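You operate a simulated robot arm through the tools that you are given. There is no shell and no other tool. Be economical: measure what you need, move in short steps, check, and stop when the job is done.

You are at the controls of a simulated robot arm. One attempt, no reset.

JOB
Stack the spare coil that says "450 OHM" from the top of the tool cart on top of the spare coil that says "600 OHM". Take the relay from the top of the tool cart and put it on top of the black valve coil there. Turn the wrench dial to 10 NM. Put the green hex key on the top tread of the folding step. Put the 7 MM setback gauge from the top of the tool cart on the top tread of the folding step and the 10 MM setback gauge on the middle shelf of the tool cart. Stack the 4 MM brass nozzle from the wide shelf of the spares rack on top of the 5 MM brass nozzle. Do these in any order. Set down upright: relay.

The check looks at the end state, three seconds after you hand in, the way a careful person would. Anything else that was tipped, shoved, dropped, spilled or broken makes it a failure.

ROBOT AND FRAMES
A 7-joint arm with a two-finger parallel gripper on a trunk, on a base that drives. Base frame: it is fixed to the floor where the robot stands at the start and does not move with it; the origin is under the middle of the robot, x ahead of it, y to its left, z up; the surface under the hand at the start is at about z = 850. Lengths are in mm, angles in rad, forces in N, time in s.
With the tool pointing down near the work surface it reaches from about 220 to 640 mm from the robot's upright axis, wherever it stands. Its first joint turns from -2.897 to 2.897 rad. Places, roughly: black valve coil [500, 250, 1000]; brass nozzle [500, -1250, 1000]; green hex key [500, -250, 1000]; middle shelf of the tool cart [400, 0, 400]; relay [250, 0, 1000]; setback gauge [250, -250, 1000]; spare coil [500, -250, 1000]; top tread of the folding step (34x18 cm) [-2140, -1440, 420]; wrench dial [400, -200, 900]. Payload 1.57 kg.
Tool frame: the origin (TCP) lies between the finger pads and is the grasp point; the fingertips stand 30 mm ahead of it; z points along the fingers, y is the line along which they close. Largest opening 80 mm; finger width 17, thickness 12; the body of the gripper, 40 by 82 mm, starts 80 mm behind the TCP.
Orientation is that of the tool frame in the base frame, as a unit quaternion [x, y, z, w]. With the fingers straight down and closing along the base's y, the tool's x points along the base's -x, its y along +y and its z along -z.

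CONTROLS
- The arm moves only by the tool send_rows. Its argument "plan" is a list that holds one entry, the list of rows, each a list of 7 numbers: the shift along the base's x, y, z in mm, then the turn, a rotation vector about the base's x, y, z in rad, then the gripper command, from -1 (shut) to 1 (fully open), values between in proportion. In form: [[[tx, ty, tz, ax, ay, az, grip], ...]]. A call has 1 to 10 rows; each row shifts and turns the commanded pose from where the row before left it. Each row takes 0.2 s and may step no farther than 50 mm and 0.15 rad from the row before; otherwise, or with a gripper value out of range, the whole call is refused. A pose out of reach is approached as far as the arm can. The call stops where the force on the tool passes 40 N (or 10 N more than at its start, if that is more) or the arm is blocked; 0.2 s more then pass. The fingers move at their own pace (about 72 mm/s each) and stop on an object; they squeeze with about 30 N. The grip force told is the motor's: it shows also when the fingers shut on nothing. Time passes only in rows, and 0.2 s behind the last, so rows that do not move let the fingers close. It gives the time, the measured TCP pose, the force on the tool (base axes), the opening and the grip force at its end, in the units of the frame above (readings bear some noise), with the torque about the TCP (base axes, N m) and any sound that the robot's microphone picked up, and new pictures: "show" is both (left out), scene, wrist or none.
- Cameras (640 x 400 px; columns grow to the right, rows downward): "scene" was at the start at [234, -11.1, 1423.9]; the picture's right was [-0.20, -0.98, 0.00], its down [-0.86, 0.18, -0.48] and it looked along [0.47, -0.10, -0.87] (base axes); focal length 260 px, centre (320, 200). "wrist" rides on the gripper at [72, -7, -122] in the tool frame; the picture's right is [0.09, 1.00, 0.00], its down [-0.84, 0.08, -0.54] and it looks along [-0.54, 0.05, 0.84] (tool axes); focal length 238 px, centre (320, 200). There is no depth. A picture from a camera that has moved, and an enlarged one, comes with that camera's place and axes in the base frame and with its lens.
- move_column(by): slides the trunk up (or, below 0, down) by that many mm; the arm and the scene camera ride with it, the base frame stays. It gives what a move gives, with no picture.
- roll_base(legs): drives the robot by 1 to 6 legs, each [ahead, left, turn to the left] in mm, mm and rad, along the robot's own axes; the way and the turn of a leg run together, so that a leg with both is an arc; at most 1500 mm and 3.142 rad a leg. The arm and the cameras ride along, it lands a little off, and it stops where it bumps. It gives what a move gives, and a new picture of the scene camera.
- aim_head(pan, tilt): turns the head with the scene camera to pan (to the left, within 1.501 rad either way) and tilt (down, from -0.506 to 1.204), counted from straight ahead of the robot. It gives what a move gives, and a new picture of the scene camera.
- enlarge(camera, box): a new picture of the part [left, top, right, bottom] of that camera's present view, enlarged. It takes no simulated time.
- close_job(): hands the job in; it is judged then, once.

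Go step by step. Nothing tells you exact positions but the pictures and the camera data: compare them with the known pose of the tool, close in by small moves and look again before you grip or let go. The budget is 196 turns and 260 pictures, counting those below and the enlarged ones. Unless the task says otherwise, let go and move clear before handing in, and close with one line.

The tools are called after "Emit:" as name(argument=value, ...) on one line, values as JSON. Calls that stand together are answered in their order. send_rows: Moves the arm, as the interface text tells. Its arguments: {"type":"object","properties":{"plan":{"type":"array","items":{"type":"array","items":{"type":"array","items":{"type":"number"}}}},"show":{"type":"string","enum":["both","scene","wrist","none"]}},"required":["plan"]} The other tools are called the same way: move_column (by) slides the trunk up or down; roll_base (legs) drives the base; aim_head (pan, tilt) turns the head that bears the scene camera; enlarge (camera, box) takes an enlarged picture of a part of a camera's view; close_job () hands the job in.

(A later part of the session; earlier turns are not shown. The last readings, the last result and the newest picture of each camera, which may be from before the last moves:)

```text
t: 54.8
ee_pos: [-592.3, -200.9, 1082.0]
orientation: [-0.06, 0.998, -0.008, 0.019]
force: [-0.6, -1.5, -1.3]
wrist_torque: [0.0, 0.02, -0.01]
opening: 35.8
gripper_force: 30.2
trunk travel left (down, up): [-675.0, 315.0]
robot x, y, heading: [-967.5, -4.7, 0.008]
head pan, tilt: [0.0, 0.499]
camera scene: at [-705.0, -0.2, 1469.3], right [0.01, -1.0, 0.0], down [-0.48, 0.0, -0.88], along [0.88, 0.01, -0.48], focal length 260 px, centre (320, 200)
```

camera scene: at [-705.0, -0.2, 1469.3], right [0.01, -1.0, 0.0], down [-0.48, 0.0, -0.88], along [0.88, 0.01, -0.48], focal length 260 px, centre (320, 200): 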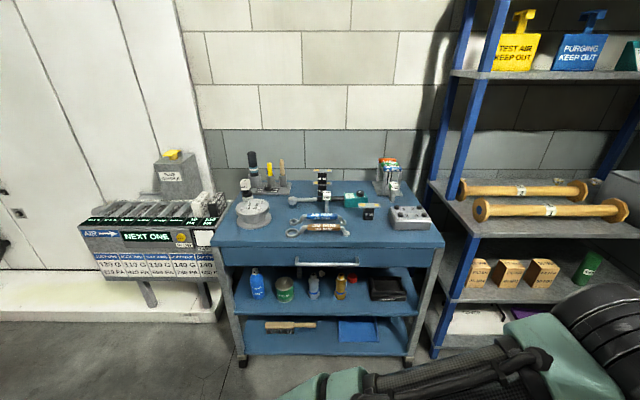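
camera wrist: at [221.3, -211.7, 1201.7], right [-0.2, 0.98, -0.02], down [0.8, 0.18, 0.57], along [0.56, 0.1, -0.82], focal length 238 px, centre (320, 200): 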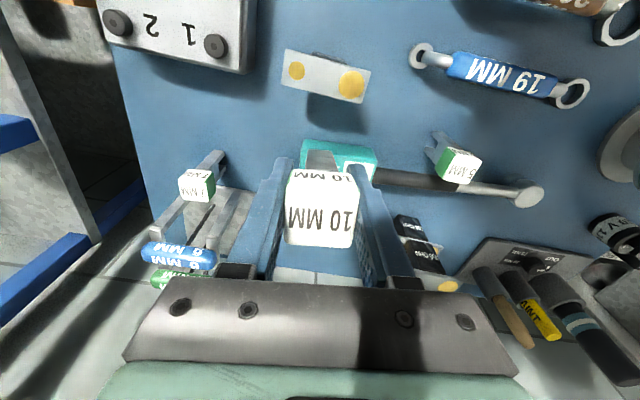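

I see the cart's middle shelf with bottles and a dark box on it. I lower the trunk by 400 and look again.

Emit:
move_column(by=-400)

Emit:
aim_head(pan=0, tilt=0.4)

Emit:
enlarge(camera="scene", box=[200, 180, 460, 350])

```text
t: 58.6
ee_pos: [-594.0, -201.2, 682.5]
orientation: [-0.06, 0.998, -0.008, 0.02]
force: [0.9, 0.0, -2.1]
wrist_torque: [0.0, 0.03, -0.01]
opening: 35.6
gripper_force: 29.5
trunk travel left (down, up): [-275.0, 715.0]
robot x, y, heading: [-964.6, -5.3, 0.012]
head pan, tilt: [0.0, 0.499]
```

```text
t: 59.3
ee_pos: [-593.1, -201.7, 683.0]
orientation: [-0.06, 0.998, -0.007, 0.019]
force: [0.0, -0.2, -1.4]
wrist_torque: [-0.01, -0.01, 0.02]
opening: 35.7
gripper_force: 30.4
trunk travel left (down, up): [-275.0, 715.0]
robot x, y, heading: [-968.6, -4.0, 0.012]
head pan, tilt: [0.0, 0.4]
camera scene: at [-703.3, -0.1, 1078.4], right [0.01, -1.0, 0.0], down [-0.39, 0.0, -0.92], along [0.92, 0.01, -0.39], focal length 260 px, centre (320, 200)
```

scene: 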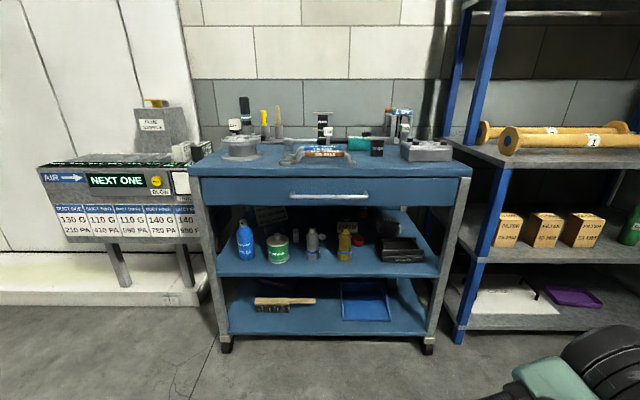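

```text
2.35 times, centred on (330, 265) of scene
camera zoom: at [-703.3, -0.1, 1078.4], right [0.01, -1.0, 0.0], down [-0.39, 0.0, -0.92], along [0.92, 0.01, -0.39], focal length 613 px, centre (296, 47)
```

zoom: 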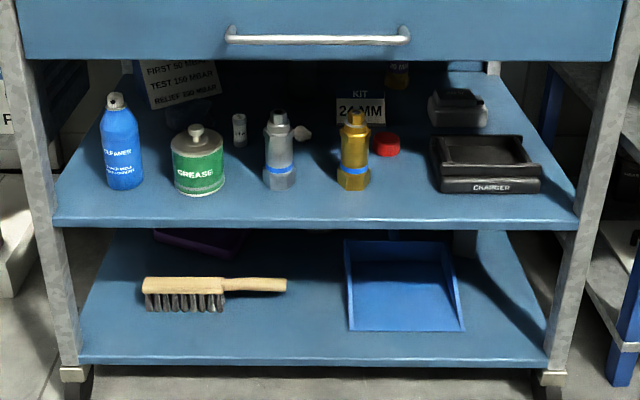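

There is free shelf space between the gold fitting and the charger, around (195,-190). The opening is low, so I will pitch the tool forward and lay the gauge in horizontally; first I extend the arm, then pitch.

Emit:
send_rows(plan=[[[45, 0, 0, 0, 0, -0.03, -1], [45, 0, 0, 0, 0, -0.03, -1], [45, 0, 0, 0, 0, -0.03, -1], [45, 0, 0, 0, -0.1, -0.03, -1], [10, 0, 0, 0, -0.15, 0, -1], [0, 0, 0, 0, -0.15, 0, -1], [0, 0, 0, 0, -0.15, 0, -1], [0, 0, 0, 0, -0.15, 0, -1], [0, 0, 0, 0, -0.15, 0, -1]]], show="wrist")

```text
t: 61.3
ee_pos: [-402.8, -200.3, 681.2]
orientation: [0.005, 0.903, -0.009, 0.43]
force: [-0.6, -0.2, -2.3]
wrist_torque: [0.0, 0.02, 0.0]
opening: 35.7
gripper_force: 30.3
trunk travel left (down, up): [-275.0, 715.0]
robot x, y, heading: [-966.0, -8.6, 0.012]
head pan, tilt: [0.0, 0.4]
camera wrist: at [-544.2, -206.3, 702.8], right [-0.04, 1.0, -0.08], down [0.11, 0.09, 0.99], along [0.99, 0.03, -0.11], focal length 238 px, centre (320, 200)
```

wrist: 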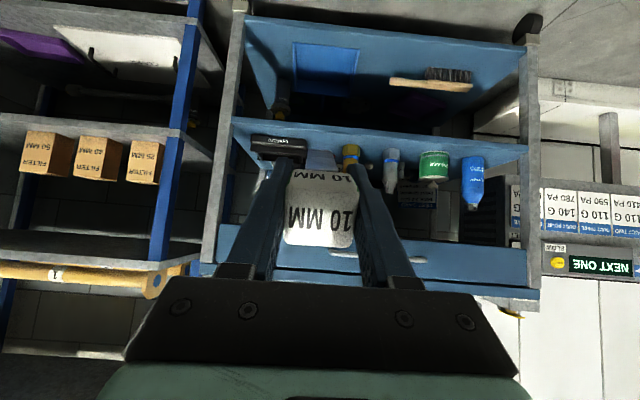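

The tool is pitched about 51° and the wrist camera sees the shelf (upside down). I finish the pitch and lower the trunk.

Emit:
send_rows(plan=[[[0, 0, 0, 0, -0.15, 0, -1], [0, 0, 0, 0, -0.15, 0, -1], [0, 0, 0, 0, -0.15, 0, -1], [0, 0, 0, 0, -0.15, 0, -1], [0, 0, 0, 0, -0.08, 0, -1]]], show="none")

Emit:
move_column(by=-200)

Emit:
enlarge(camera="wrist", box=[0, 0, 640, 400])

Emit:
aim_head(pan=-0.1, tilt=0.45)

```text
t: 62.5
ee_pos: [-404.7, -202.2, 680.8]
orientation: [0.007, 0.709, -0.007, 0.706]
force: [0.6, -0.5, -1.0]
wrist_torque: [0.01, 0.0, 0.0]
opening: 35.6
gripper_force: 30.0
trunk travel left (down, up): [-275.0, 715.0]
robot x, y, heading: [-965.7, -8.0, 0.009]
head pan, tilt: [0.0, 0.4]
```

```text
t: 64.6
ee_pos: [-403.8, -200.4, 481.6]
orientation: [0.007, 0.708, -0.007, 0.706]
force: [-0.4, -0.6, -1.8]
wrist_torque: [-0.01, 0.02, 0.02]
opening: 35.4
gripper_force: 29.6
trunk travel left (down, up): [-75.0, 915.0]
robot x, y, heading: [-966.1, -8.1, 0.014]
head pan, tilt: [0.0, 0.4]
```

```text
1.00 times, centred on (320, 200) of wrist (not enlarged: the box is as wide or as high as the picture)
camera zoom: at [-527.0, -206.1, 410.4], right [0.02, 1.0, -0.09], down [-0.54, 0.09, 0.84], along [0.84, 0.03, 0.54], focal length 238 px, centre (320, 200)
```

zoom: 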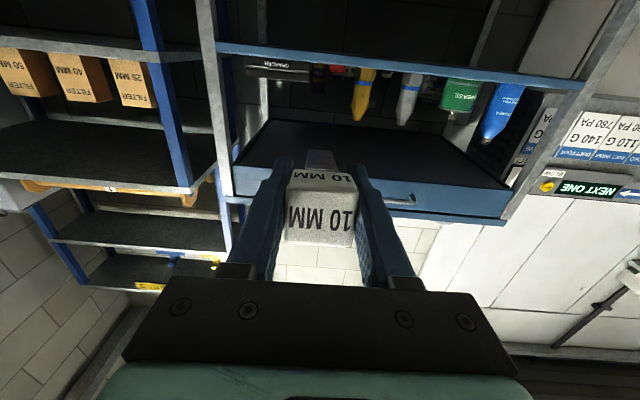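

```text
t: 65.3
ee_pos: [-403.2, -200.7, 481.7]
orientation: [0.006, 0.708, -0.006, 0.706]
force: [0.2, 0.9, -1.0]
wrist_torque: [-0.01, 0.01, 0.01]
opening: 35.3
gripper_force: 30.1
trunk travel left (down, up): [-75.0, 915.0]
robot x, y, heading: [-967.0, -9.3, 0.01]
head pan, tilt: [-0.099, 0.45]
camera scene: at [-704.4, -9.2, 873.8], right [-0.09, -1.0, 0.0], down [-0.43, 0.04, -0.9], along [0.9, -0.08, -0.44], focal length 260 px, centre (320, 200)
```

scene: 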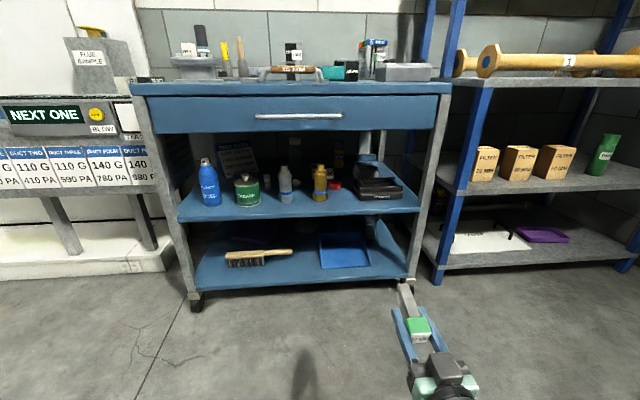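

I need the shelf height precisely, so I zoom both views.

Emit:
enlarge(camera="scene", box=[220, 130, 420, 255])

Emit:
enlarge(camera="wrist", box=[220, 20, 420, 145])

```text
3.20 times, centred on (320, 192) of scene
camera zoom: at [-704.4, -9.2, 873.8], right [-0.09, -1.0, 0.0], down [-0.43, 0.04, -0.9], along [0.9, -0.08, -0.44], focal length 833 px, centre (320, 224)
```

zoom: 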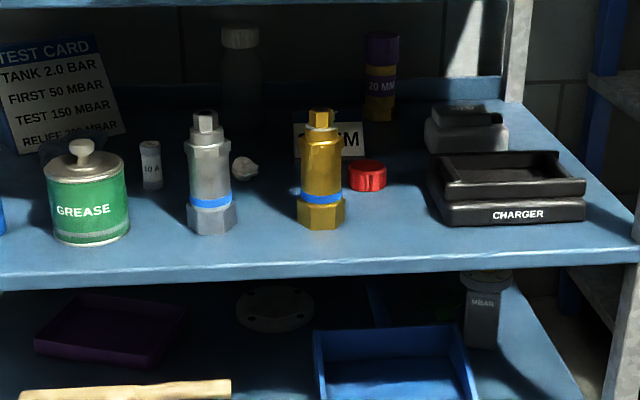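

```text
3.20 times, centred on (320, 82) of wrist
camera zoom: at [-527.0, -206.1, 410.4], right [0.02, 1.0, -0.09], down [-0.54, 0.09, 0.84], along [0.84, 0.03, 0.54], focal length 763 px, centre (320, 576)
```

zoom: 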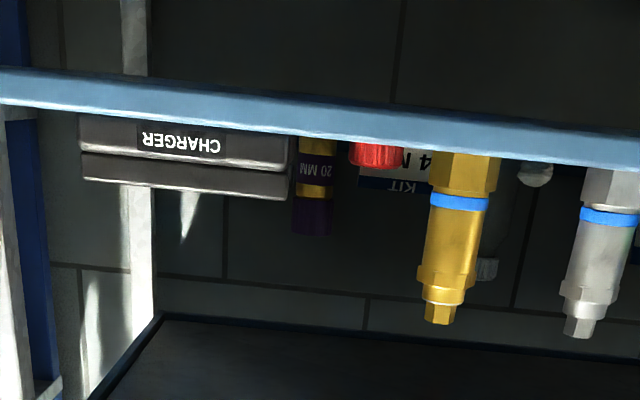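

Shelf surface is at about z=437 with front edge at x≈95; the gap between gold fitting and charger is centred near y=-183. I drive forward until the gauge is just before the shelf.

Emit:
roll_base(legs=[[420, 10, 0]])

Emit:
enlarge(camera="wrist", box=[100, 0, 540, 280])

```text
t: 67.9
ee_pos: [22.2, -193.8, 481.4]
orientation: [0.011, 0.709, -0.011, 0.706]
force: [0.3, 0.2, -1.5]
wrist_torque: [0.0, 0.01, 0.01]
opening: 35.5
gripper_force: 30.3
trunk travel left (down, up): [-75.0, 915.0]
robot x, y, heading: [-539.1, 8.5, -0.003]
head pan, tilt: [-0.099, 0.45]
camera scene: at [-277.4, 0.4, 873.8], right [-0.1, -1.0, 0.0], down [-0.43, 0.04, -0.9], along [0.9, -0.09, -0.44], focal length 260 px, centre (320, 200)
```

scene: 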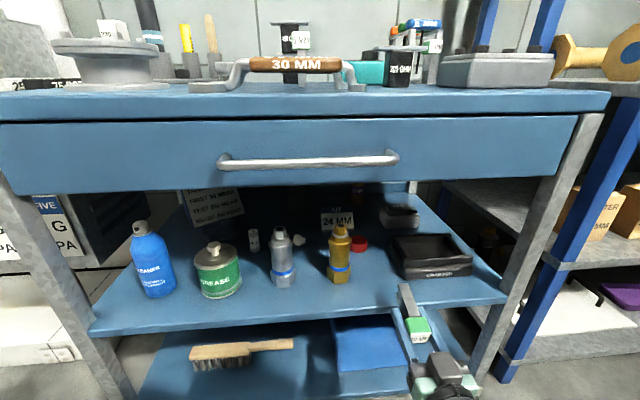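

```text
1.43 times, centred on (320, 140) of wrist
camera zoom: at [-101.8, -198.2, 410.4], right [0.03, 1.0, -0.09], down [-0.54, 0.09, 0.84], along [0.84, 0.03, 0.54], focal length 340 px, centre (320, 286)
```

zoom: 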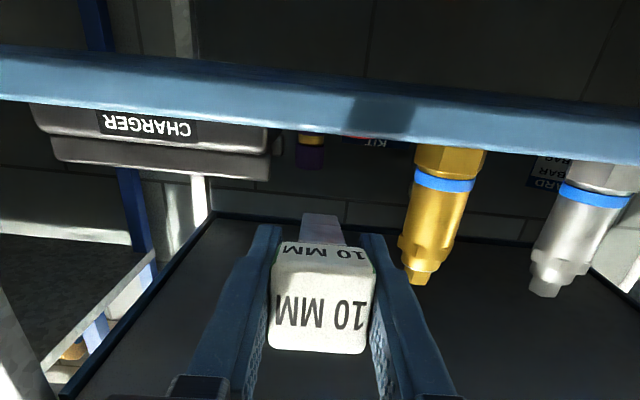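

The gap spans y≈-240..-128 and the gauge clears the shelf by about 25 mm. I drive in another 120 mm.

Emit:
roll_base(legs=[[125, 8, 0]])

Emit:
enlarge(camera="scene", box=[300, 180, 560, 400])

Emit:
enlarge(camera="wrist", box=[100, 0, 540, 280])

```text
t: 69.2
ee_pos: [143.1, -187.3, 483.0]
orientation: [0.011, 0.708, -0.011, 0.706]
force: [0.1, -0.1, 0.0]
wrist_torque: [0.01, -0.01, 0.01]
opening: 35.4
gripper_force: 30.3
trunk travel left (down, up): [-75.0, 915.0]
robot x, y, heading: [-417.9, 15.5, -0.002]
head pan, tilt: [-0.099, 0.45]
camera scene: at [-154.4, 8.0, 873.8], right [-0.1, -0.99, 0.0], down [-0.43, 0.04, -0.9], along [0.9, -0.09, -0.44], focal length 260 px, centre (320, 200)
```

scene: 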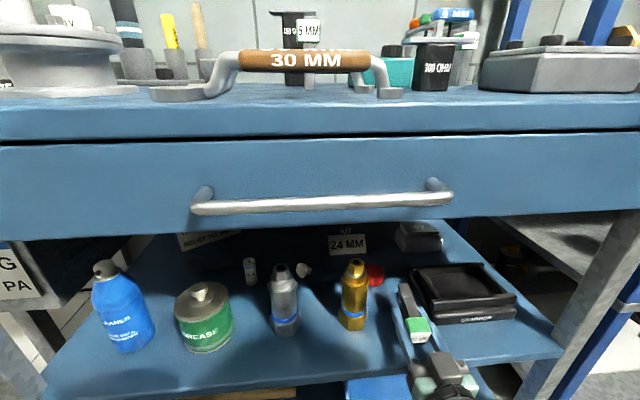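

```text
1.82 times, centred on (430, 290) of scene
camera zoom: at [-154.4, 8.0, 873.8], right [-0.1, -0.99, 0.0], down [-0.43, 0.04, -0.9], along [0.9, -0.09, -0.44], focal length 473 px, centre (120, 36)
```

zoom: 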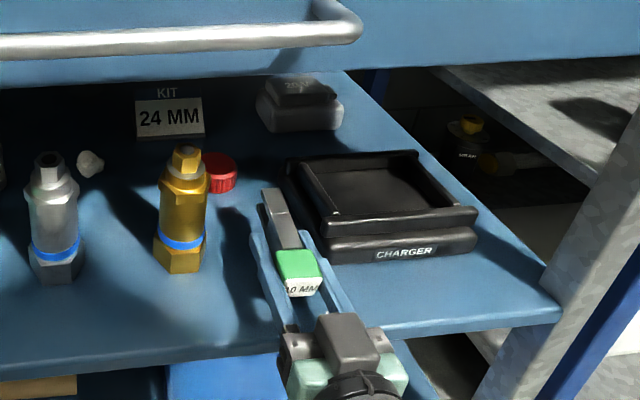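

```text
1.43 times, centred on (320, 140) of wrist
camera zoom: at [21.0, -190.8, 410.4], right [0.03, 1.0, -0.09], down [-0.54, 0.09, 0.84], along [0.84, 0.02, 0.54], focal length 340 px, centre (320, 286)
```

zoom: 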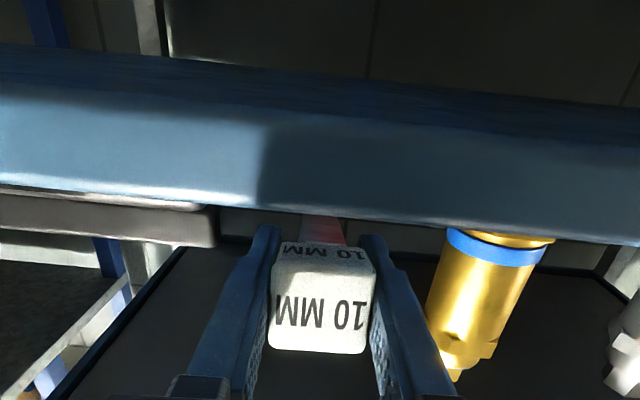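

Clear on both sides. I nudge in a little and lower gradually to contact.

Emit:
send_rows(plan=[[[12, 3, 0, 0, 0, 0, -1], [0, 0, -12, 0, 0, 0, -1], [0, 0, -8, 0, 0, 0, -1], [0, 0, -3, 0, 0, 0, -1], [0, 0, 0, 0, 0, 0, -1]]], show="wrist")

Emit:
enlarge(camera="scene", box=[300, 180, 560, 400])

```text
t: 70.4
ee_pos: [156.5, -185.2, 458.4]
orientation: [0.012, 0.708, -0.012, 0.706]
force: [0.5, 0.8, 1.3]
wrist_torque: [0.02, 0.06, -0.04]
opening: 35.8
gripper_force: 30.1
trunk travel left (down, up): [-75.0, 915.0]
robot x, y, heading: [-417.1, 17.3, -0.0]
head pan, tilt: [-0.099, 0.45]
camera wrist: at [32.9, -188.2, 387.0], right [0.03, 1.0, -0.09], down [-0.54, 0.09, 0.84], along [0.84, 0.02, 0.54], focal length 238 px, centre (320, 200)
```

wrist: 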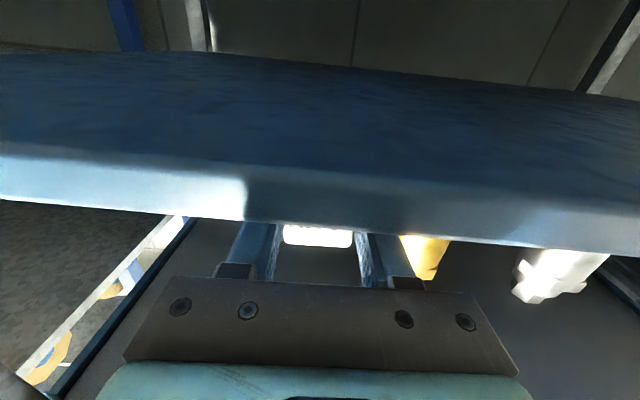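

```text
1.82 times, centred on (430, 290) of scene
camera zoom: at [-154.5, 8.0, 873.9], right [-0.1, -0.99, 0.0], down [-0.43, 0.04, -0.9], along [0.9, -0.09, -0.44], focal length 473 px, centre (120, 36)
```

zoom: 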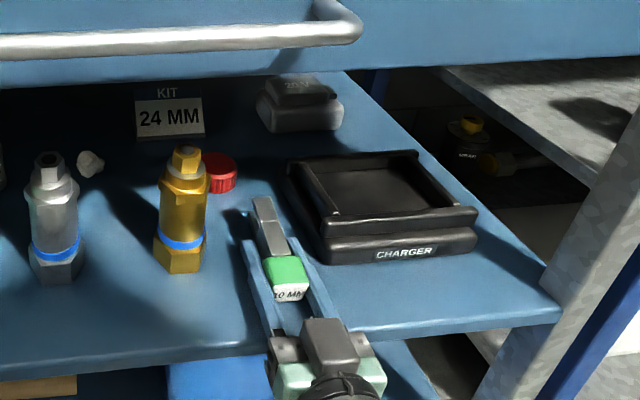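

Just about touching. I lower in 2 mm steps.

Emit:
send_rows(plan=[[[0, 0, -2, 0, 0, 0, -1], [0, 0, -1, 0, 0, 0, -1], [0, 0, 0, 0, 0, 0, -1]]], show="none")

```text
t: 71.2
ee_pos: [155.2, -185.7, 457.4]
orientation: [0.012, 0.707, -0.011, 0.707]
force: [-1.2, 1.3, 9.2]
wrist_torque: [0.07, 0.31, -0.03]
opening: 35.6
gripper_force: 30.5
trunk travel left (down, up): [-75.0, 915.0]
robot x, y, heading: [-415.2, 14.4, -0.004]
head pan, tilt: [-0.099, 0.45]
```

Contact at 9 N. I open and withdraw straight back.

Emit:
send_rows(plan=[[[0, 0, 0, 0, 0, 0, -0.02], [0, 0, 0, 0, 0, 0, 0.2], [0, 0, 0, 0, 0, 0, 0.35], [-20, 0, 0, 0, 0, 0, 0.35], [-40, 0, 0, 0, 0, 0, 0.35], [-40, 0, 0, 0, 0, 0, 0.35]]], show="none")

Emit:
enlarge(camera="scene", box=[300, 180, 560, 400])

```text
t: 72.6
ee_pos: [53.6, -180.6, 456.6]
orientation: [0.011, 0.708, -0.011, 0.706]
force: [0.8, 0.0, 0.1]
wrist_torque: [0.03, -0.02, -0.01]
opening: 53.9
gripper_force: 0.1
trunk travel left (down, up): [-75.0, 915.0]
robot x, y, heading: [-411.7, 13.1, -0.002]
head pan, tilt: [-0.099, 0.45]
```

```text
1.82 times, centred on (430, 290) of scene
camera zoom: at [-154.4, 8.0, 873.8], right [-0.1, -0.99, 0.0], down [-0.43, 0.04, -0.9], along [0.9, -0.09, -0.44], focal length 473 px, centre (120, 36)
```

zoom: 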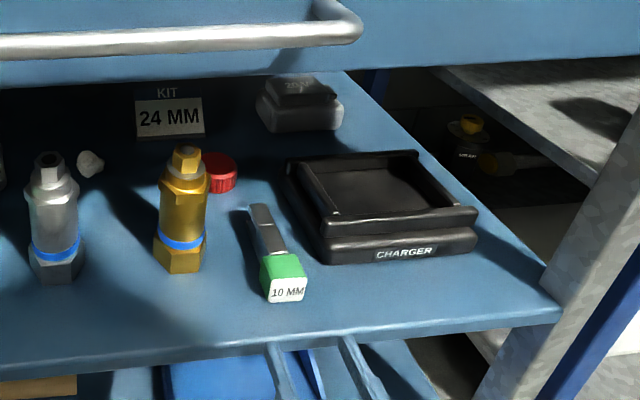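

The 10 MM gauge lies on the middle shelf. I back away, raise the trunk and turn the tool down again.

Emit:
roll_base(legs=[[-500, 0, 0]])

Emit:
move_column(by=400)

Emit:
move_column(by=200)

Emit:
send_rows(plan=[[[0, 0, 20, 0, 0.15, 0, 0.8], [0, 0, 20, 0, 0.15, 0, 0.8], [0, 0, 20, 0, 0.15, 0, 0.8], [0, 0, 20, 0, 0.15, 0, 0.8], [0, 0, 20, 0, 0.15, 0, 0.8], [0, 0, 0, 0, 0.15, 0, 0.8], [0, 0, 0, 0, 0.15, 0, 0.8], [0, 0, 0, 0, 0.15, 0, 0.8], [0, 0, 0, 0, 0.15, 0, 0.8], [0, 0, 0, 0, 0.15, 0, 0.8]]], show="none")

Emit:
aim_head(pan=-0.5, tilt=0.6)

```text
t: 75.5
ee_pos: [-440.3, -180.1, 455.6]
orientation: [0.01, 0.709, -0.01, 0.705]
force: [-0.1, 0.0, -0.4]
wrist_torque: [-0.02, 0.01, -0.03]
opening: 53.8
gripper_force: 0.0
trunk travel left (down, up): [-75.0, 915.0]
robot x, y, heading: [-910.4, 15.7, -0.001]
head pan, tilt: [-0.099, 0.45]
camera scene: at [-649.8, 8.5, 873.8], right [-0.1, -0.99, 0.0], down [-0.43, 0.04, -0.9], along [0.9, -0.09, -0.44], focal length 260 px, centre (320, 200)
```

scene: 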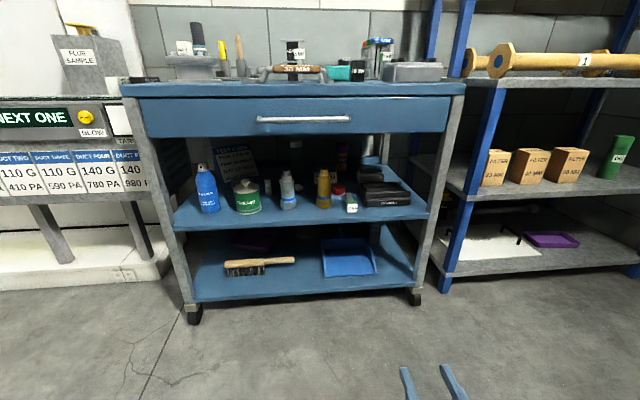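

```text
t: 79.3
ee_pos: [-441.8, -179.5, 856.6]
orientation: [0.011, 0.708, -0.011, 0.706]
force: [-0.4, -0.9, 0.3]
wrist_torque: [0.03, -0.03, 0.0]
opening: 53.9
gripper_force: 0.1
trunk travel left (down, up): [-475.0, 515.0]
robot x, y, heading: [-907.6, 16.1, 0.0]
head pan, tilt: [-0.099, 0.45]
```

```text
t: 81.5
ee_pos: [-441.7, -180.4, 1054.9]
orientation: [0.011, 0.708, -0.011, 0.706]
force: [0.3, 0.0, -0.2]
wrist_torque: [-0.01, -0.01, -0.01]
opening: 53.7
gripper_force: 0.0
trunk travel left (down, up): [-675.0, 315.0]
robot x, y, heading: [-914.4, 17.1, -0.0]
head pan, tilt: [-0.099, 0.45]
```

```text
t: 83.7
ee_pos: [-442.1, -179.8, 1155.5]
orientation: [0.002, 0.999, -0.015, 0.032]
force: [0.3, 0.4, 0.2]
wrist_torque: [-0.03, -0.01, 0.01]
opening: 72.0
gripper_force: 0.0
trunk travel left (down, up): [-675.0, 315.0]
robot x, y, heading: [-912.4, 13.9, 0.002]
head pan, tilt: [-0.099, 0.45]
```

```text
t: 84.6
ee_pos: [-441.7, -180.9, 1156.5]
orientation: [0.001, 0.999, -0.015, 0.035]
force: [0.4, 0.6, -0.1]
wrist_torque: [-0.03, 0.0, -0.03]
opening: 72.0
gripper_force: 0.0
trunk travel left (down, up): [-675.0, 315.0]
robot x, y, heading: [-912.8, 15.7, 0.002]
head pan, tilt: [-0.499, 0.6]
camera scene: at [-663.5, -24.5, 1460.3], right [-0.48, -0.88, 0.0], down [-0.5, 0.27, -0.83], along [0.72, -0.39, -0.56], focal length 260 px, centre (320, 200)
```

scene: 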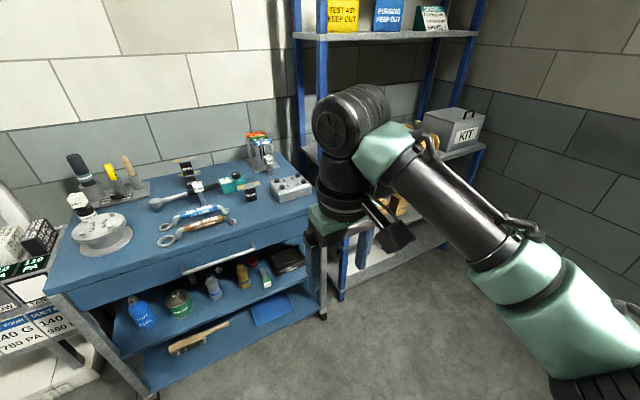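

Tool is down again. I drive back to the cart for the 7 MM gauge.

Emit:
send_rows(plan=[[[-20, 0, 0, 0.03, 0.07, 0, 0.8], [0, 0, 0, 0, 0, 0, 0.8]]], show="none")

Emit:
roll_base(legs=[[900, -14, 0]])

Emit:
aim_head(pan=-0.4, tilt=1.1)

```text
t: 85.2
ee_pos: [-463.3, -179.7, 1156.4]
orientation: [0.0, 1.0, -0.001, -0.003]
force: [0.7, 0.4, 0.9]
wrist_torque: [0.02, -0.01, 0.0]
opening: 71.8
gripper_force: 0.0
trunk travel left (down, up): [-675.0, 315.0]
robot x, y, heading: [-905.9, 15.5, -0.002]
head pan, tilt: [-0.499, 0.6]
```

```text
t: 89.9
ee_pos: [437.0, -213.9, 1156.7]
orientation: [0.012, 1.0, 0.0, -0.002]
force: [-0.3, -0.6, -0.7]
wrist_torque: [0.03, -0.01, 0.0]
opening: 71.8
gripper_force: 0.0
trunk travel left (down, up): [-675.0, 315.0]
robot x, y, heading: [-5.1, -10.7, -0.022]
head pan, tilt: [-0.499, 0.6]
camera scene: at [240.2, -54.9, 1460.2], right [-0.5, -0.87, 0.0], down [-0.49, 0.28, -0.82], along [0.72, -0.41, -0.57], focal length 260 px, centre (320, 200)
```

scene: 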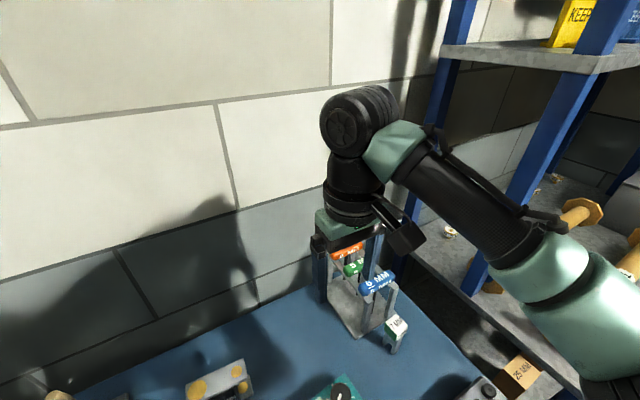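

```text
t: 90.9
ee_pos: [437.5, -215.6, 1155.5]
orientation: [0.011, 1.0, -0.001, -0.001]
force: [-0.6, -0.1, 0.4]
wrist_torque: [0.0, 0.02, -0.01]
opening: 71.9
gripper_force: 0.0
trunk travel left (down, up): [-675.0, 315.0]
robot x, y, heading: [-8.0, -9.5, -0.021]
head pan, tilt: [-0.4, 1.1]
camera scene: at [221.0, -36.8, 1421.7], right [-0.41, -0.91, 0.0], down [-0.81, 0.37, -0.45], along [0.41, -0.19, -0.89], focal length 260 px, centre (320, 200)
```

scene: 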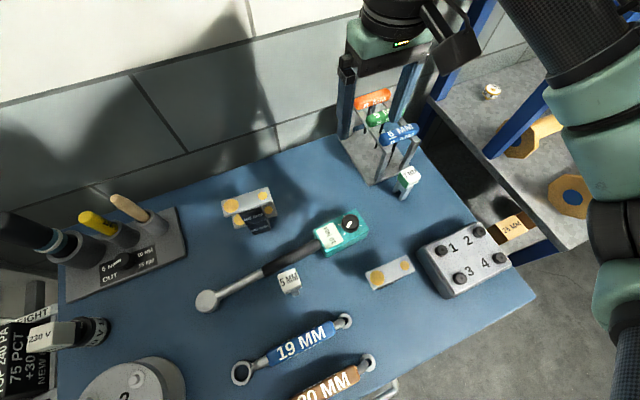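

I move over the 7 MM gauge near (420,-352) and look with the wrist camera.

Emit:
send_rows(plan=[[[-9, -45, -5, 0, 0, 0, 0.8], [-9, -45, -5, 0, 0, 0, 0.8], [-10, -45, -5, 0, 0, 0, 0.8], [0, 0, -40, 0, 0, 0, 0.8], [0, 0, -40, 0, 0, 0, 0.8], [0, 0, -20, 0, 0, 0, 0.8]]], show="both")

Emit:
enlarge(camera="wrist", box=[220, 50, 420, 190])

```text
t: 92.3
ee_pos: [411.0, -351.0, 1042.9]
orientation: [0.012, 1.0, 0.0, 0.0]
force: [0.1, -0.7, 0.0]
wrist_torque: [0.04, 0.01, -0.01]
opening: 72.0
gripper_force: 0.1
trunk travel left (down, up): [-675.0, 315.0]
robot x, y, heading: [-4.9, -9.4, -0.028]
head pan, tilt: [-0.4, 1.1]
camera scene: at [221.0, -36.7, 1421.7], right [-0.41, -0.91, 0.0], down [-0.81, 0.37, -0.45], along [0.41, -0.19, -0.89], focal length 260 px, centre (320, 200)
camera wrist: at [337.4, -354.9, 1164.8], right [-0.07, 1.0, 0.0], down [0.84, 0.06, 0.54], along [0.54, 0.04, -0.84], focal length 238 px, centre (320, 200)
```

scene: 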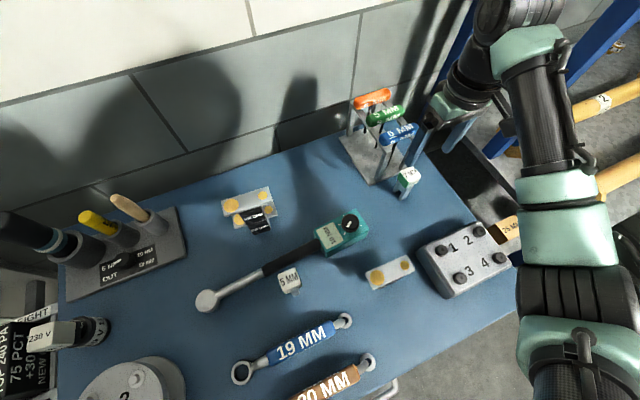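
wrist: 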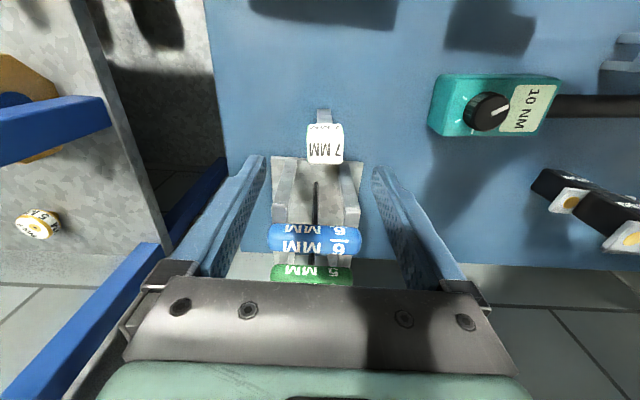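

```text
2.86 times, centred on (320, 120) of wrist
camera zoom: at [337.4, -354.9, 1164.8], right [-0.07, 1.0, 0.0], down [0.84, 0.06, 0.54], along [0.54, 0.04, -0.84], focal length 681 px, centre (320, 429)
```

zoom: 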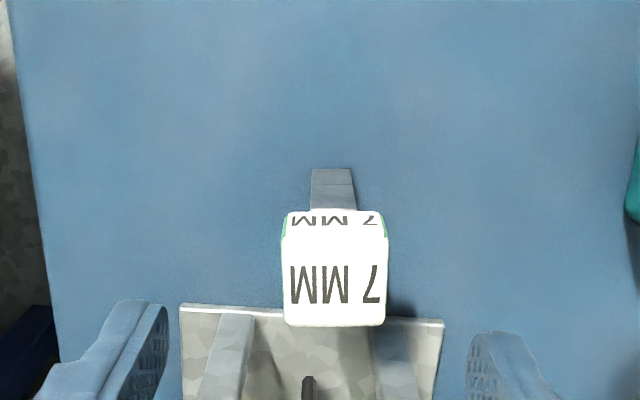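

Head of the 7 MM gauge is at about (424.5,-343). I align and go down part way.

Emit:
send_rows(plan=[[[13, 7, -40, 0, 0, 0.09, 0.6], [0, 0, -40, 0, 0, 0, 0.6], [0, 0, -10, 0, 0, 0, 0.6], [0, 0, 0, 0, 0, 0, 0.6]]], show="none")

Emit:
enlarge(camera="wrist", box=[200, 80, 440, 240])

```text
t: 93.3
ee_pos: [422.7, -342.3, 952.5]
orientation: [-0.032, 0.999, -0.001, -0.001]
force: [-0.6, 0.8, 0.1]
wrist_torque: [0.0, 0.01, -0.01]
opening: 64.0
gripper_force: 0.1
trunk travel left (down, up): [-675.0, 315.0]
robot x, y, heading: [-9.3, -10.5, -0.022]
head pan, tilt: [-0.4, 1.1]
```

```text
2.50 times, centred on (320, 160) of wrist
camera zoom: at [351.5, -355.5, 1073.8], right [-0.16, 0.99, 0.0], down [0.83, 0.13, 0.54], along [0.53, 0.09, -0.84], focal length 596 px, centre (320, 300)
```

zoom: 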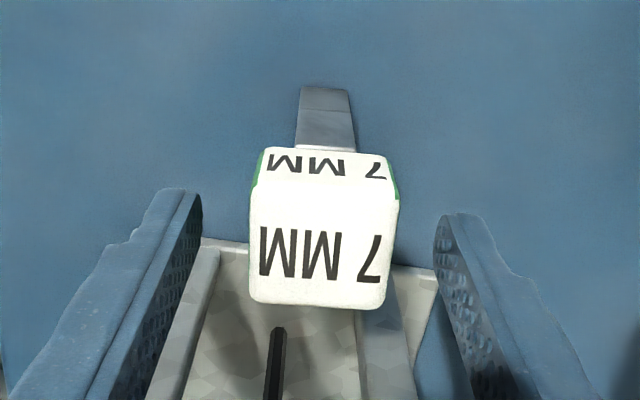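

Centred. I move +5 mm in x, descend, grip, and lift.

Emit:
send_rows(plan=[[[5, 0, -10, 0, 0, 0, 0.5], [0, 0, -27, 0, 0, 0, 0.5], [0, 0, 0, 0, 0, 0, 0], [0, 0, 0, 0, 0, 0, -1], [0, 0, 0, 0, 0, 0, -1], [0, 0, 30, 0, 0, 0, -1], [-10, 0, 45, 0, 0, 0, -1], [-10, 0, 45, 0, 0, 0, -1], [0, 0, 45, 0, 0, 0, -1], [0, 0, 45, 0, 0, 0, -1]]], show="both")

```text
t: 95.5
ee_pos: [403.3, -343.8, 1125.9]
orientation: [-0.033, 0.999, 0.001, -0.002]
force: [-0.2, 0.7, -2.6]
wrist_torque: [0.0, -0.01, 0.01]
opening: 35.8
gripper_force: 29.7
trunk travel left (down, up): [-675.0, 315.0]
robot x, y, heading: [-6.1, -7.4, -0.02]
head pan, tilt: [-0.4, 1.1]
camera scene: at [220.5, -36.8, 1421.7], right [-0.41, -0.91, 0.0], down [-0.81, 0.37, -0.45], along [0.41, -0.19, -0.89], focal length 260 px, centre (320, 200)
camera wrist: at [332.2, -356.0, 1247.7], right [-0.16, 0.99, 0.0], down [0.83, 0.13, 0.54], along [0.53, 0.09, -0.84], focal length 238 px, centre (320, 200)
```

scene: 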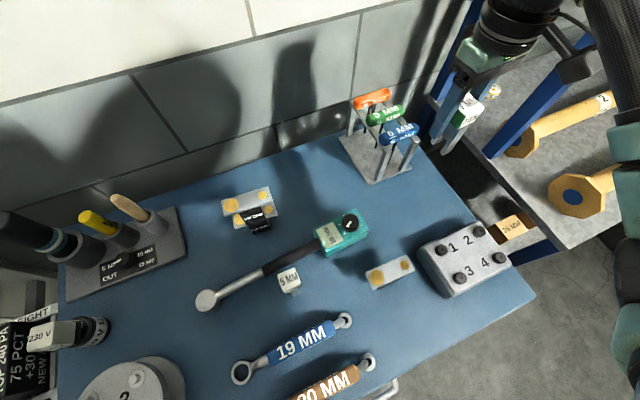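
wrist: 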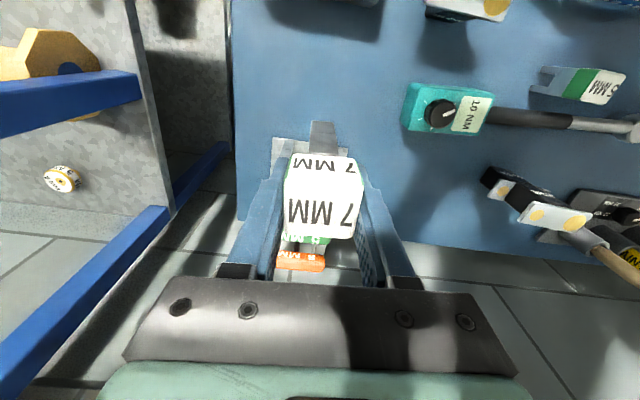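

The 7 MM gauge is held. I back off from the cart and turn toward the folding step.

Emit:
roll_base(legs=[[-900, 0, 0]])

Emit:
send_rows(plan=[[[0, 45, 0, 0, 0, 0, -1], [0, 45, 0, 0, 0, 0, -1], [0, 45, 0, 0, 0, 0, -1], [0, 45, 0, 0, 0, 0, -1], [0, 45, 0, 0, 0, 0, -1], [0, 45, 0, 0, 0, 0, -1]]], show="none")

Emit:
roll_base(legs=[[0, 0, -2.2]])

Emit:
aim_head(pan=0, tilt=0.5)

```text
t: 100.1
ee_pos: [-468.7, -325.0, 1125.6]
orientation: [-0.042, 0.999, -0.001, 0.0]
force: [0.5, -0.7, -1.9]
wrist_torque: [-0.01, -0.01, -0.01]
opening: 35.4
gripper_force: 29.7
trunk travel left (down, up): [-675.0, 315.0]
robot x, y, heading: [-887.9, 7.7, -0.002]
head pan, tilt: [-0.4, 1.1]
camera scene: at [-657.0, -20.5, 1421.7], right [-0.39, -0.92, 0.0], down [-0.82, 0.35, -0.45], along [0.42, -0.18, -0.89], focal length 260 px, centre (320, 200)
```

scene: 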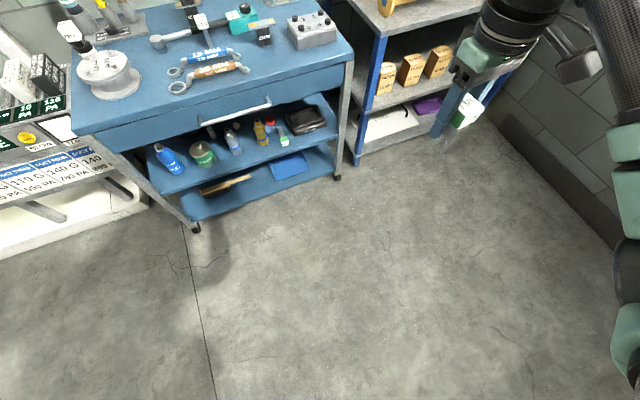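

```text
t: 101.5
ee_pos: [-469.6, -49.4, 1122.5]
orientation: [-0.042, 0.999, 0.0, -0.002]
force: [0.7, 0.6, -1.4]
wrist_torque: [0.03, -0.01, 0.02]
opening: 35.2
gripper_force: 30.3
trunk travel left (down, up): [-675.0, 315.0]
robot x, y, heading: [-883.1, 3.1, -0.001]
head pan, tilt: [-0.4, 1.1]
```

```text
t: 107.1
ee_pos: [-1161.4, -310.5, 1124.0]
orientation: [0.863, 0.505, 0.001, -0.001]
force: [0.7, -1.0, -0.5]
wrist_torque: [-0.03, -0.03, 0.05]
opening: 35.4
gripper_force: 29.5
trunk travel left (down, up): [-675.0, 315.0]
robot x, y, heading: [-883.8, 4.0, -2.173]
head pan, tilt: [-0.4, 1.1]
camera scene: at [-1034.3, -169.0, 1421.6], right [-0.54, 0.84, 0.0], down [0.75, 0.48, -0.45], along [-0.38, -0.24, -0.89], focal length 260 px, centre (320, 200)
```

scene: 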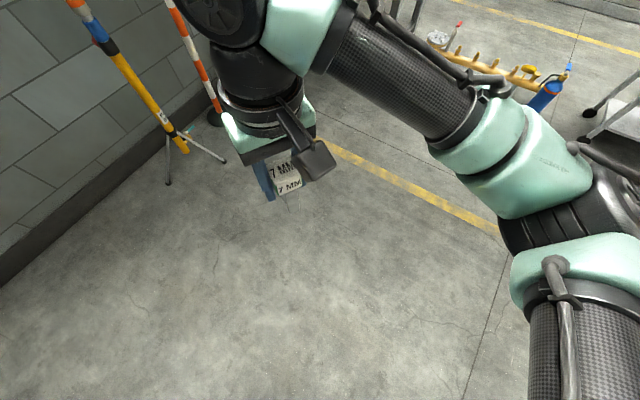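

```text
t: 108.1
ee_pos: [-1162.0, -310.1, 1123.5]
orientation: [0.863, 0.505, 0.002, -0.001]
force: [0.3, 0.8, -1.0]
wrist_torque: [-0.03, -0.01, 0.0]
opening: 35.2
gripper_force: 30.0
trunk travel left (down, up): [-675.0, 315.0]
robot x, y, heading: [-886.4, 1.7, -2.176]
head pan, tilt: [0.0, 0.499]
camera scene: at [-1032.7, -210.0, 1469.3], right [-0.82, 0.57, 0.0], down [0.27, 0.4, -0.88], along [-0.5, -0.72, -0.48], focal length 260 px, centre (320, 200)
```

scene: 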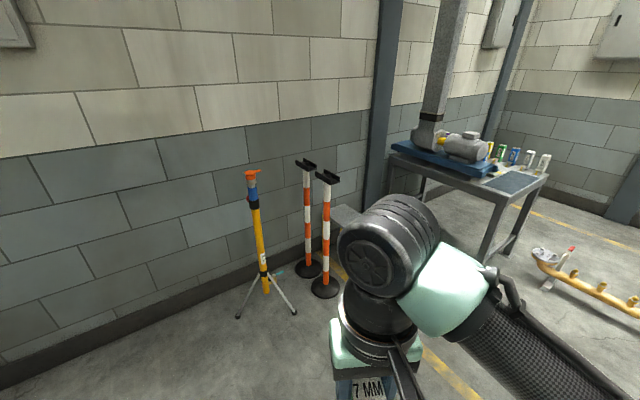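

The step is hidden behind the arm, and striped barriers stand near it at about (-1846,-1296). I turn a bit further right to look.

Emit:
roll_base(legs=[[0, 0, -0.43]])

Emit:
aim_head(pan=0.75, tilt=0.55)

```text
t: 109.7
ee_pos: [-1267.5, -166.2, 1122.8]
orientation: [0.951, 0.309, 0.002, -0.001]
force: [-0.1, -0.1, -1.3]
wrist_torque: [0.0, 0.02, 0.01]
opening: 35.6
gripper_force: 30.1
trunk travel left (down, up): [-675.0, 315.0]
robot x, y, heading: [-885.1, 0.5, -2.6]
head pan, tilt: [0.0, 0.499]
camera scene: at [-1109.0, -128.6, 1469.3], right [-0.51, 0.86, 0.0], down [0.41, 0.25, -0.88], along [-0.75, -0.45, -0.48], focal length 260 px, centre (320, 200)
```

scene: 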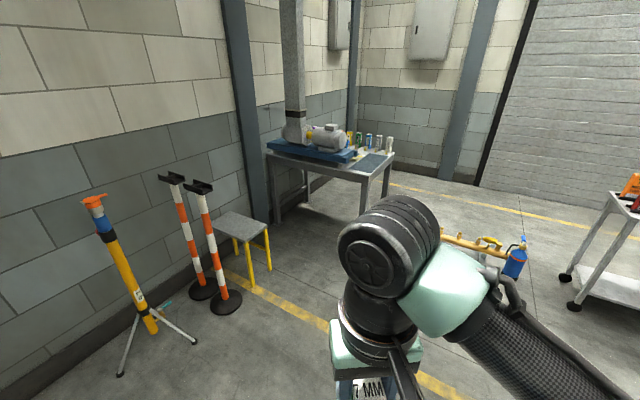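

```text
t: 110.8
ee_pos: [-1267.1, -165.2, 1122.2]
orientation: [0.951, 0.309, 0.002, 0.0]
force: [-0.5, 0.0, -1.6]
wrist_torque: [0.02, 0.02, -0.01]
opening: 35.4
gripper_force: 30.0
trunk travel left (down, up): [-675.0, 315.0]
robot x, y, heading: [-887.8, 4.7, -2.605]
head pan, tilt: [0.75, 0.55]
camera scene: at [-1056.0, -168.2, 1464.8], right [-0.96, 0.28, 0.0], down [0.15, 0.5, -0.85], along [-0.24, -0.82, -0.52], focal length 260 px, centre (320, 200)
```

scene: 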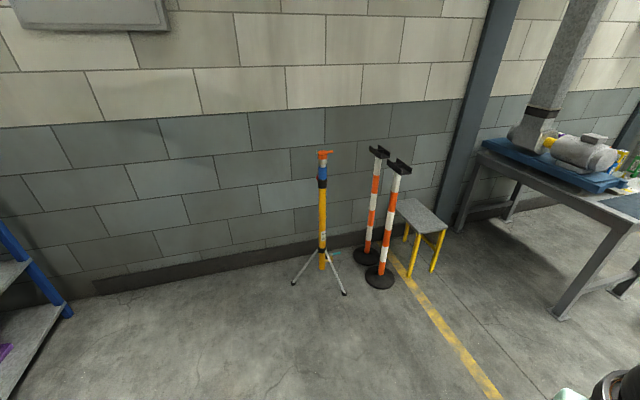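

The step's top tread is centred near (-2150,-1430) with its long side along y. I will approach from the +y side, standing near (-2150,-850).

Emit:
roll_base(legs=[[1450, 85, 0], [0, 0, 1.03]])

Emit:
aim_head(pan=0.3, tilt=1.0)

```text
t: 120.8
ee_pos: [-2135.1, -1264.8, 1122.9]
orientation: [0.661, 0.751, 0.001, -0.002]
force: [0.3, -0.2, -1.1]
wrist_torque: [-0.03, 0.0, -0.02]
opening: 35.4
gripper_force: 29.5
trunk travel left (down, up): [-675.0, 315.0]
robot x, y, heading: [-2103.7, -851.2, -1.538]
head pan, tilt: [0.75, 0.55]
camera scene: at [-2030.0, -1079.9, 1464.8], right [-0.71, -0.71, 0.0], down [-0.37, 0.37, -0.85], along [0.6, -0.6, -0.52], focal length 260 px, centre (320, 200)
```

scene: 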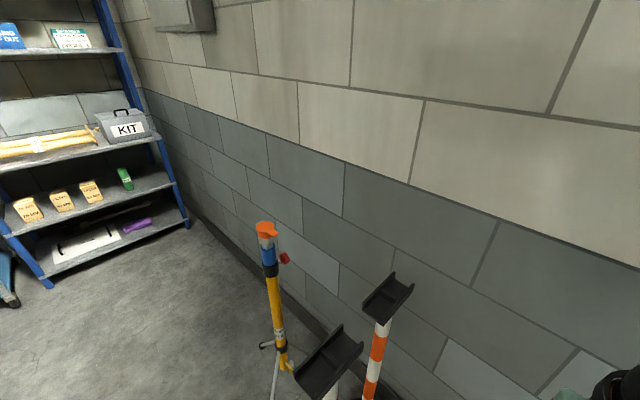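

```text
t: 121.7
ee_pos: [-2136.7, -1265.3, 1122.3]
orientation: [0.661, 0.75, 0.001, -0.001]
force: [0.0, -0.2, -1.7]
wrist_torque: [-0.03, -0.03, -0.02]
opening: 35.5
gripper_force: 30.1
trunk travel left (down, up): [-675.0, 315.0]
robot x, y, heading: [-2099.4, -849.6, -1.536]
head pan, tilt: [0.3, 1.0]
camera scene: at [-2070.5, -1082.2, 1428.3], right [-0.94, -0.33, 0.0], down [-0.28, 0.79, -0.54], along [0.18, -0.51, -0.84], focal length 260 px, centre (320, 200)
```

scene: 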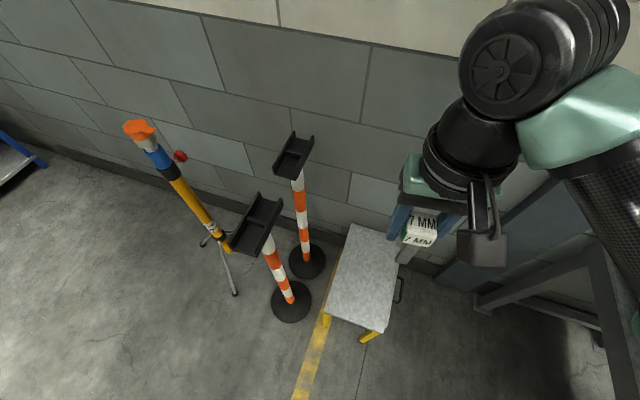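

The tread is below and ahead, centred around (-2132,-1437). I lower the trunk and look from the wrist camera.

Emit:
move_column(by=-400)

Emit:
send_rows(plan=[[[0, -40, -20, 0, 0, 0, -1], [0, -40, -20, 0, 0, 0, -1], [0, 0, -45, 0, 0, 0, -1], [0, 0, -45, 0, 0, 0, -1], [0, 0, 0, 0, 0, 0, -1]]], show="both")

```text
t: 125.5
ee_pos: [-2136.0, -1265.2, 722.5]
orientation: [0.662, 0.75, 0.001, -0.001]
force: [-0.5, -1.0, -2.0]
wrist_torque: [-0.03, 0.0, -0.01]
opening: 35.5
gripper_force: 30.1
trunk travel left (down, up): [-275.0, 715.0]
robot x, y, heading: [-2101.0, -852.5, -1.535]
head pan, tilt: [0.3, 1.0]
```

```text
t: 126.7
ee_pos: [-2137.0, -1346.5, 592.6]
orientation: [0.661, 0.75, 0.001, -0.002]
force: [0.4, 0.3, -0.4]
wrist_torque: [-0.03, 0.03, 0.02]
opening: 35.6
gripper_force: 30.6
trunk travel left (down, up): [-275.0, 715.0]
robot x, y, heading: [-2098.5, -849.4, -1.539]
head pan, tilt: [0.3, 1.0]
camera scene: at [-2070.6, -1082.2, 1028.2], right [-0.94, -0.33, 0.0], down [-0.28, 0.79, -0.54], along [0.18, -0.51, -0.84], focal length 260 px, centre (320, 200)
camera wrist: at [-2152.7, -1277.5, 714.4], right [0.98, 0.22, 0.0], down [0.18, -0.82, 0.54], along [0.12, -0.53, -0.84], focal length 238 px, centre (320, 200)
```

scene: 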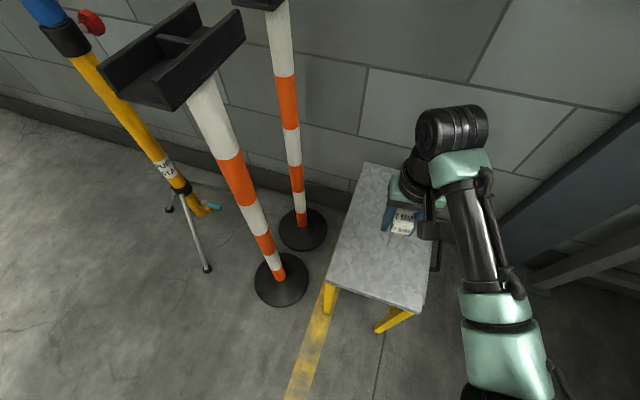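
wrist: 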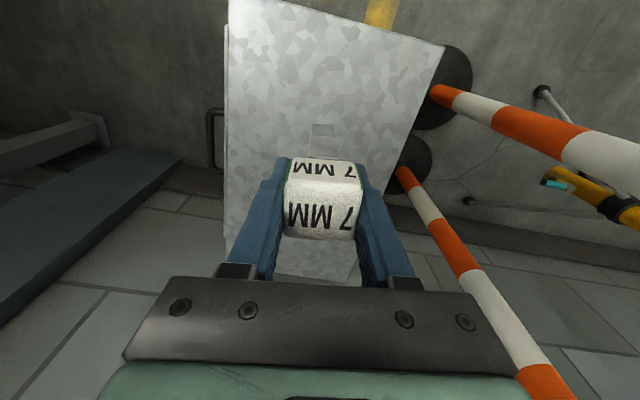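

The gauge is over the near part of the tread, well inside its edges. I descend, slowing near the expected contact.

Emit:
send_rows(plan=[[[0, 0, -40, 0, 0, 0, -1], [0, 0, -30, 0, 0, 0, -1], [0, 0, -10, 0, 0, 0, -1], [0, 0, -5, 0, 0, 0, -1], [0, 0, -5, 0, 0, 0, -1], [0, 0, -3, 0, 0, 0, -1]]], show="both")

Emit:
enlarge(camera="scene", box=[330, 140, 480, 300])

```text
t: 128.1
ee_pos: [-2135.6, -1345.6, 500.1]
orientation: [0.662, 0.75, 0.001, -0.001]
force: [0.1, -0.1, -0.6]
wrist_torque: [-0.02, -0.01, -0.02]
opening: 35.5
gripper_force: 29.6
trunk travel left (down, up): [-275.0, 715.0]
robot x, y, heading: [-2104.0, -850.6, -1.539]
head pan, tilt: [0.3, 1.0]
camera scene: at [-2070.6, -1082.2, 1028.2], right [-0.94, -0.33, 0.0], down [-0.28, 0.79, -0.54], along [0.18, -0.51, -0.84], focal length 260 px, centre (320, 200)
camera wrist: at [-2152.3, -1275.1, 622.6], right [0.98, 0.22, 0.0], down [0.18, -0.82, 0.54], along [0.12, -0.53, -0.84], focal length 238 px, centre (320, 200)
```

scene: 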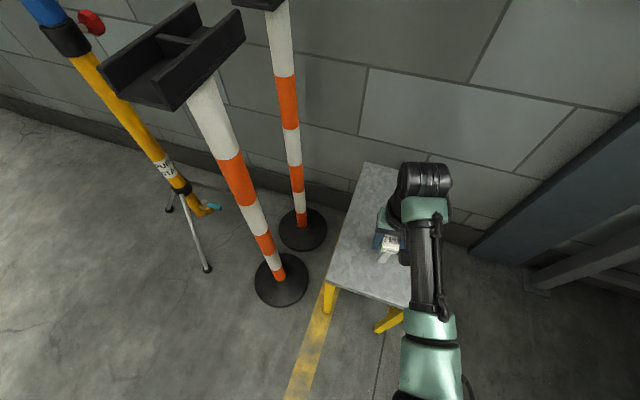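
wrist: 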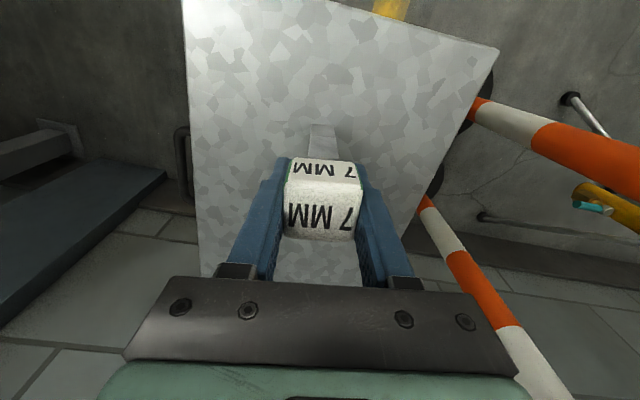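

```text
2.50 times, centred on (405, 220) of scene
camera zoom: at [-2070.6, -1082.2, 1028.2], right [-0.94, -0.33, 0.0], down [-0.28, 0.79, -0.54], along [0.18, -0.51, -0.84], focal length 651 px, centre (108, 150)
```

zoom: 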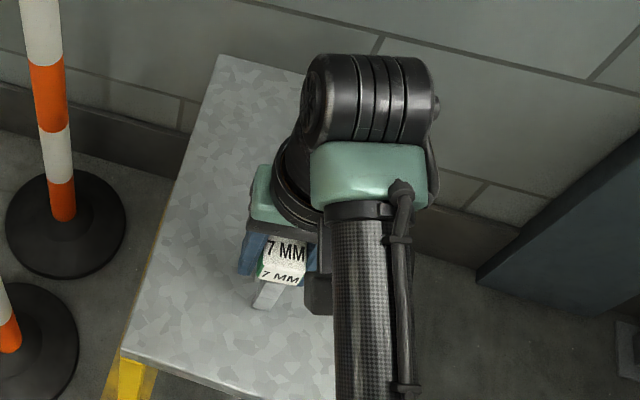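

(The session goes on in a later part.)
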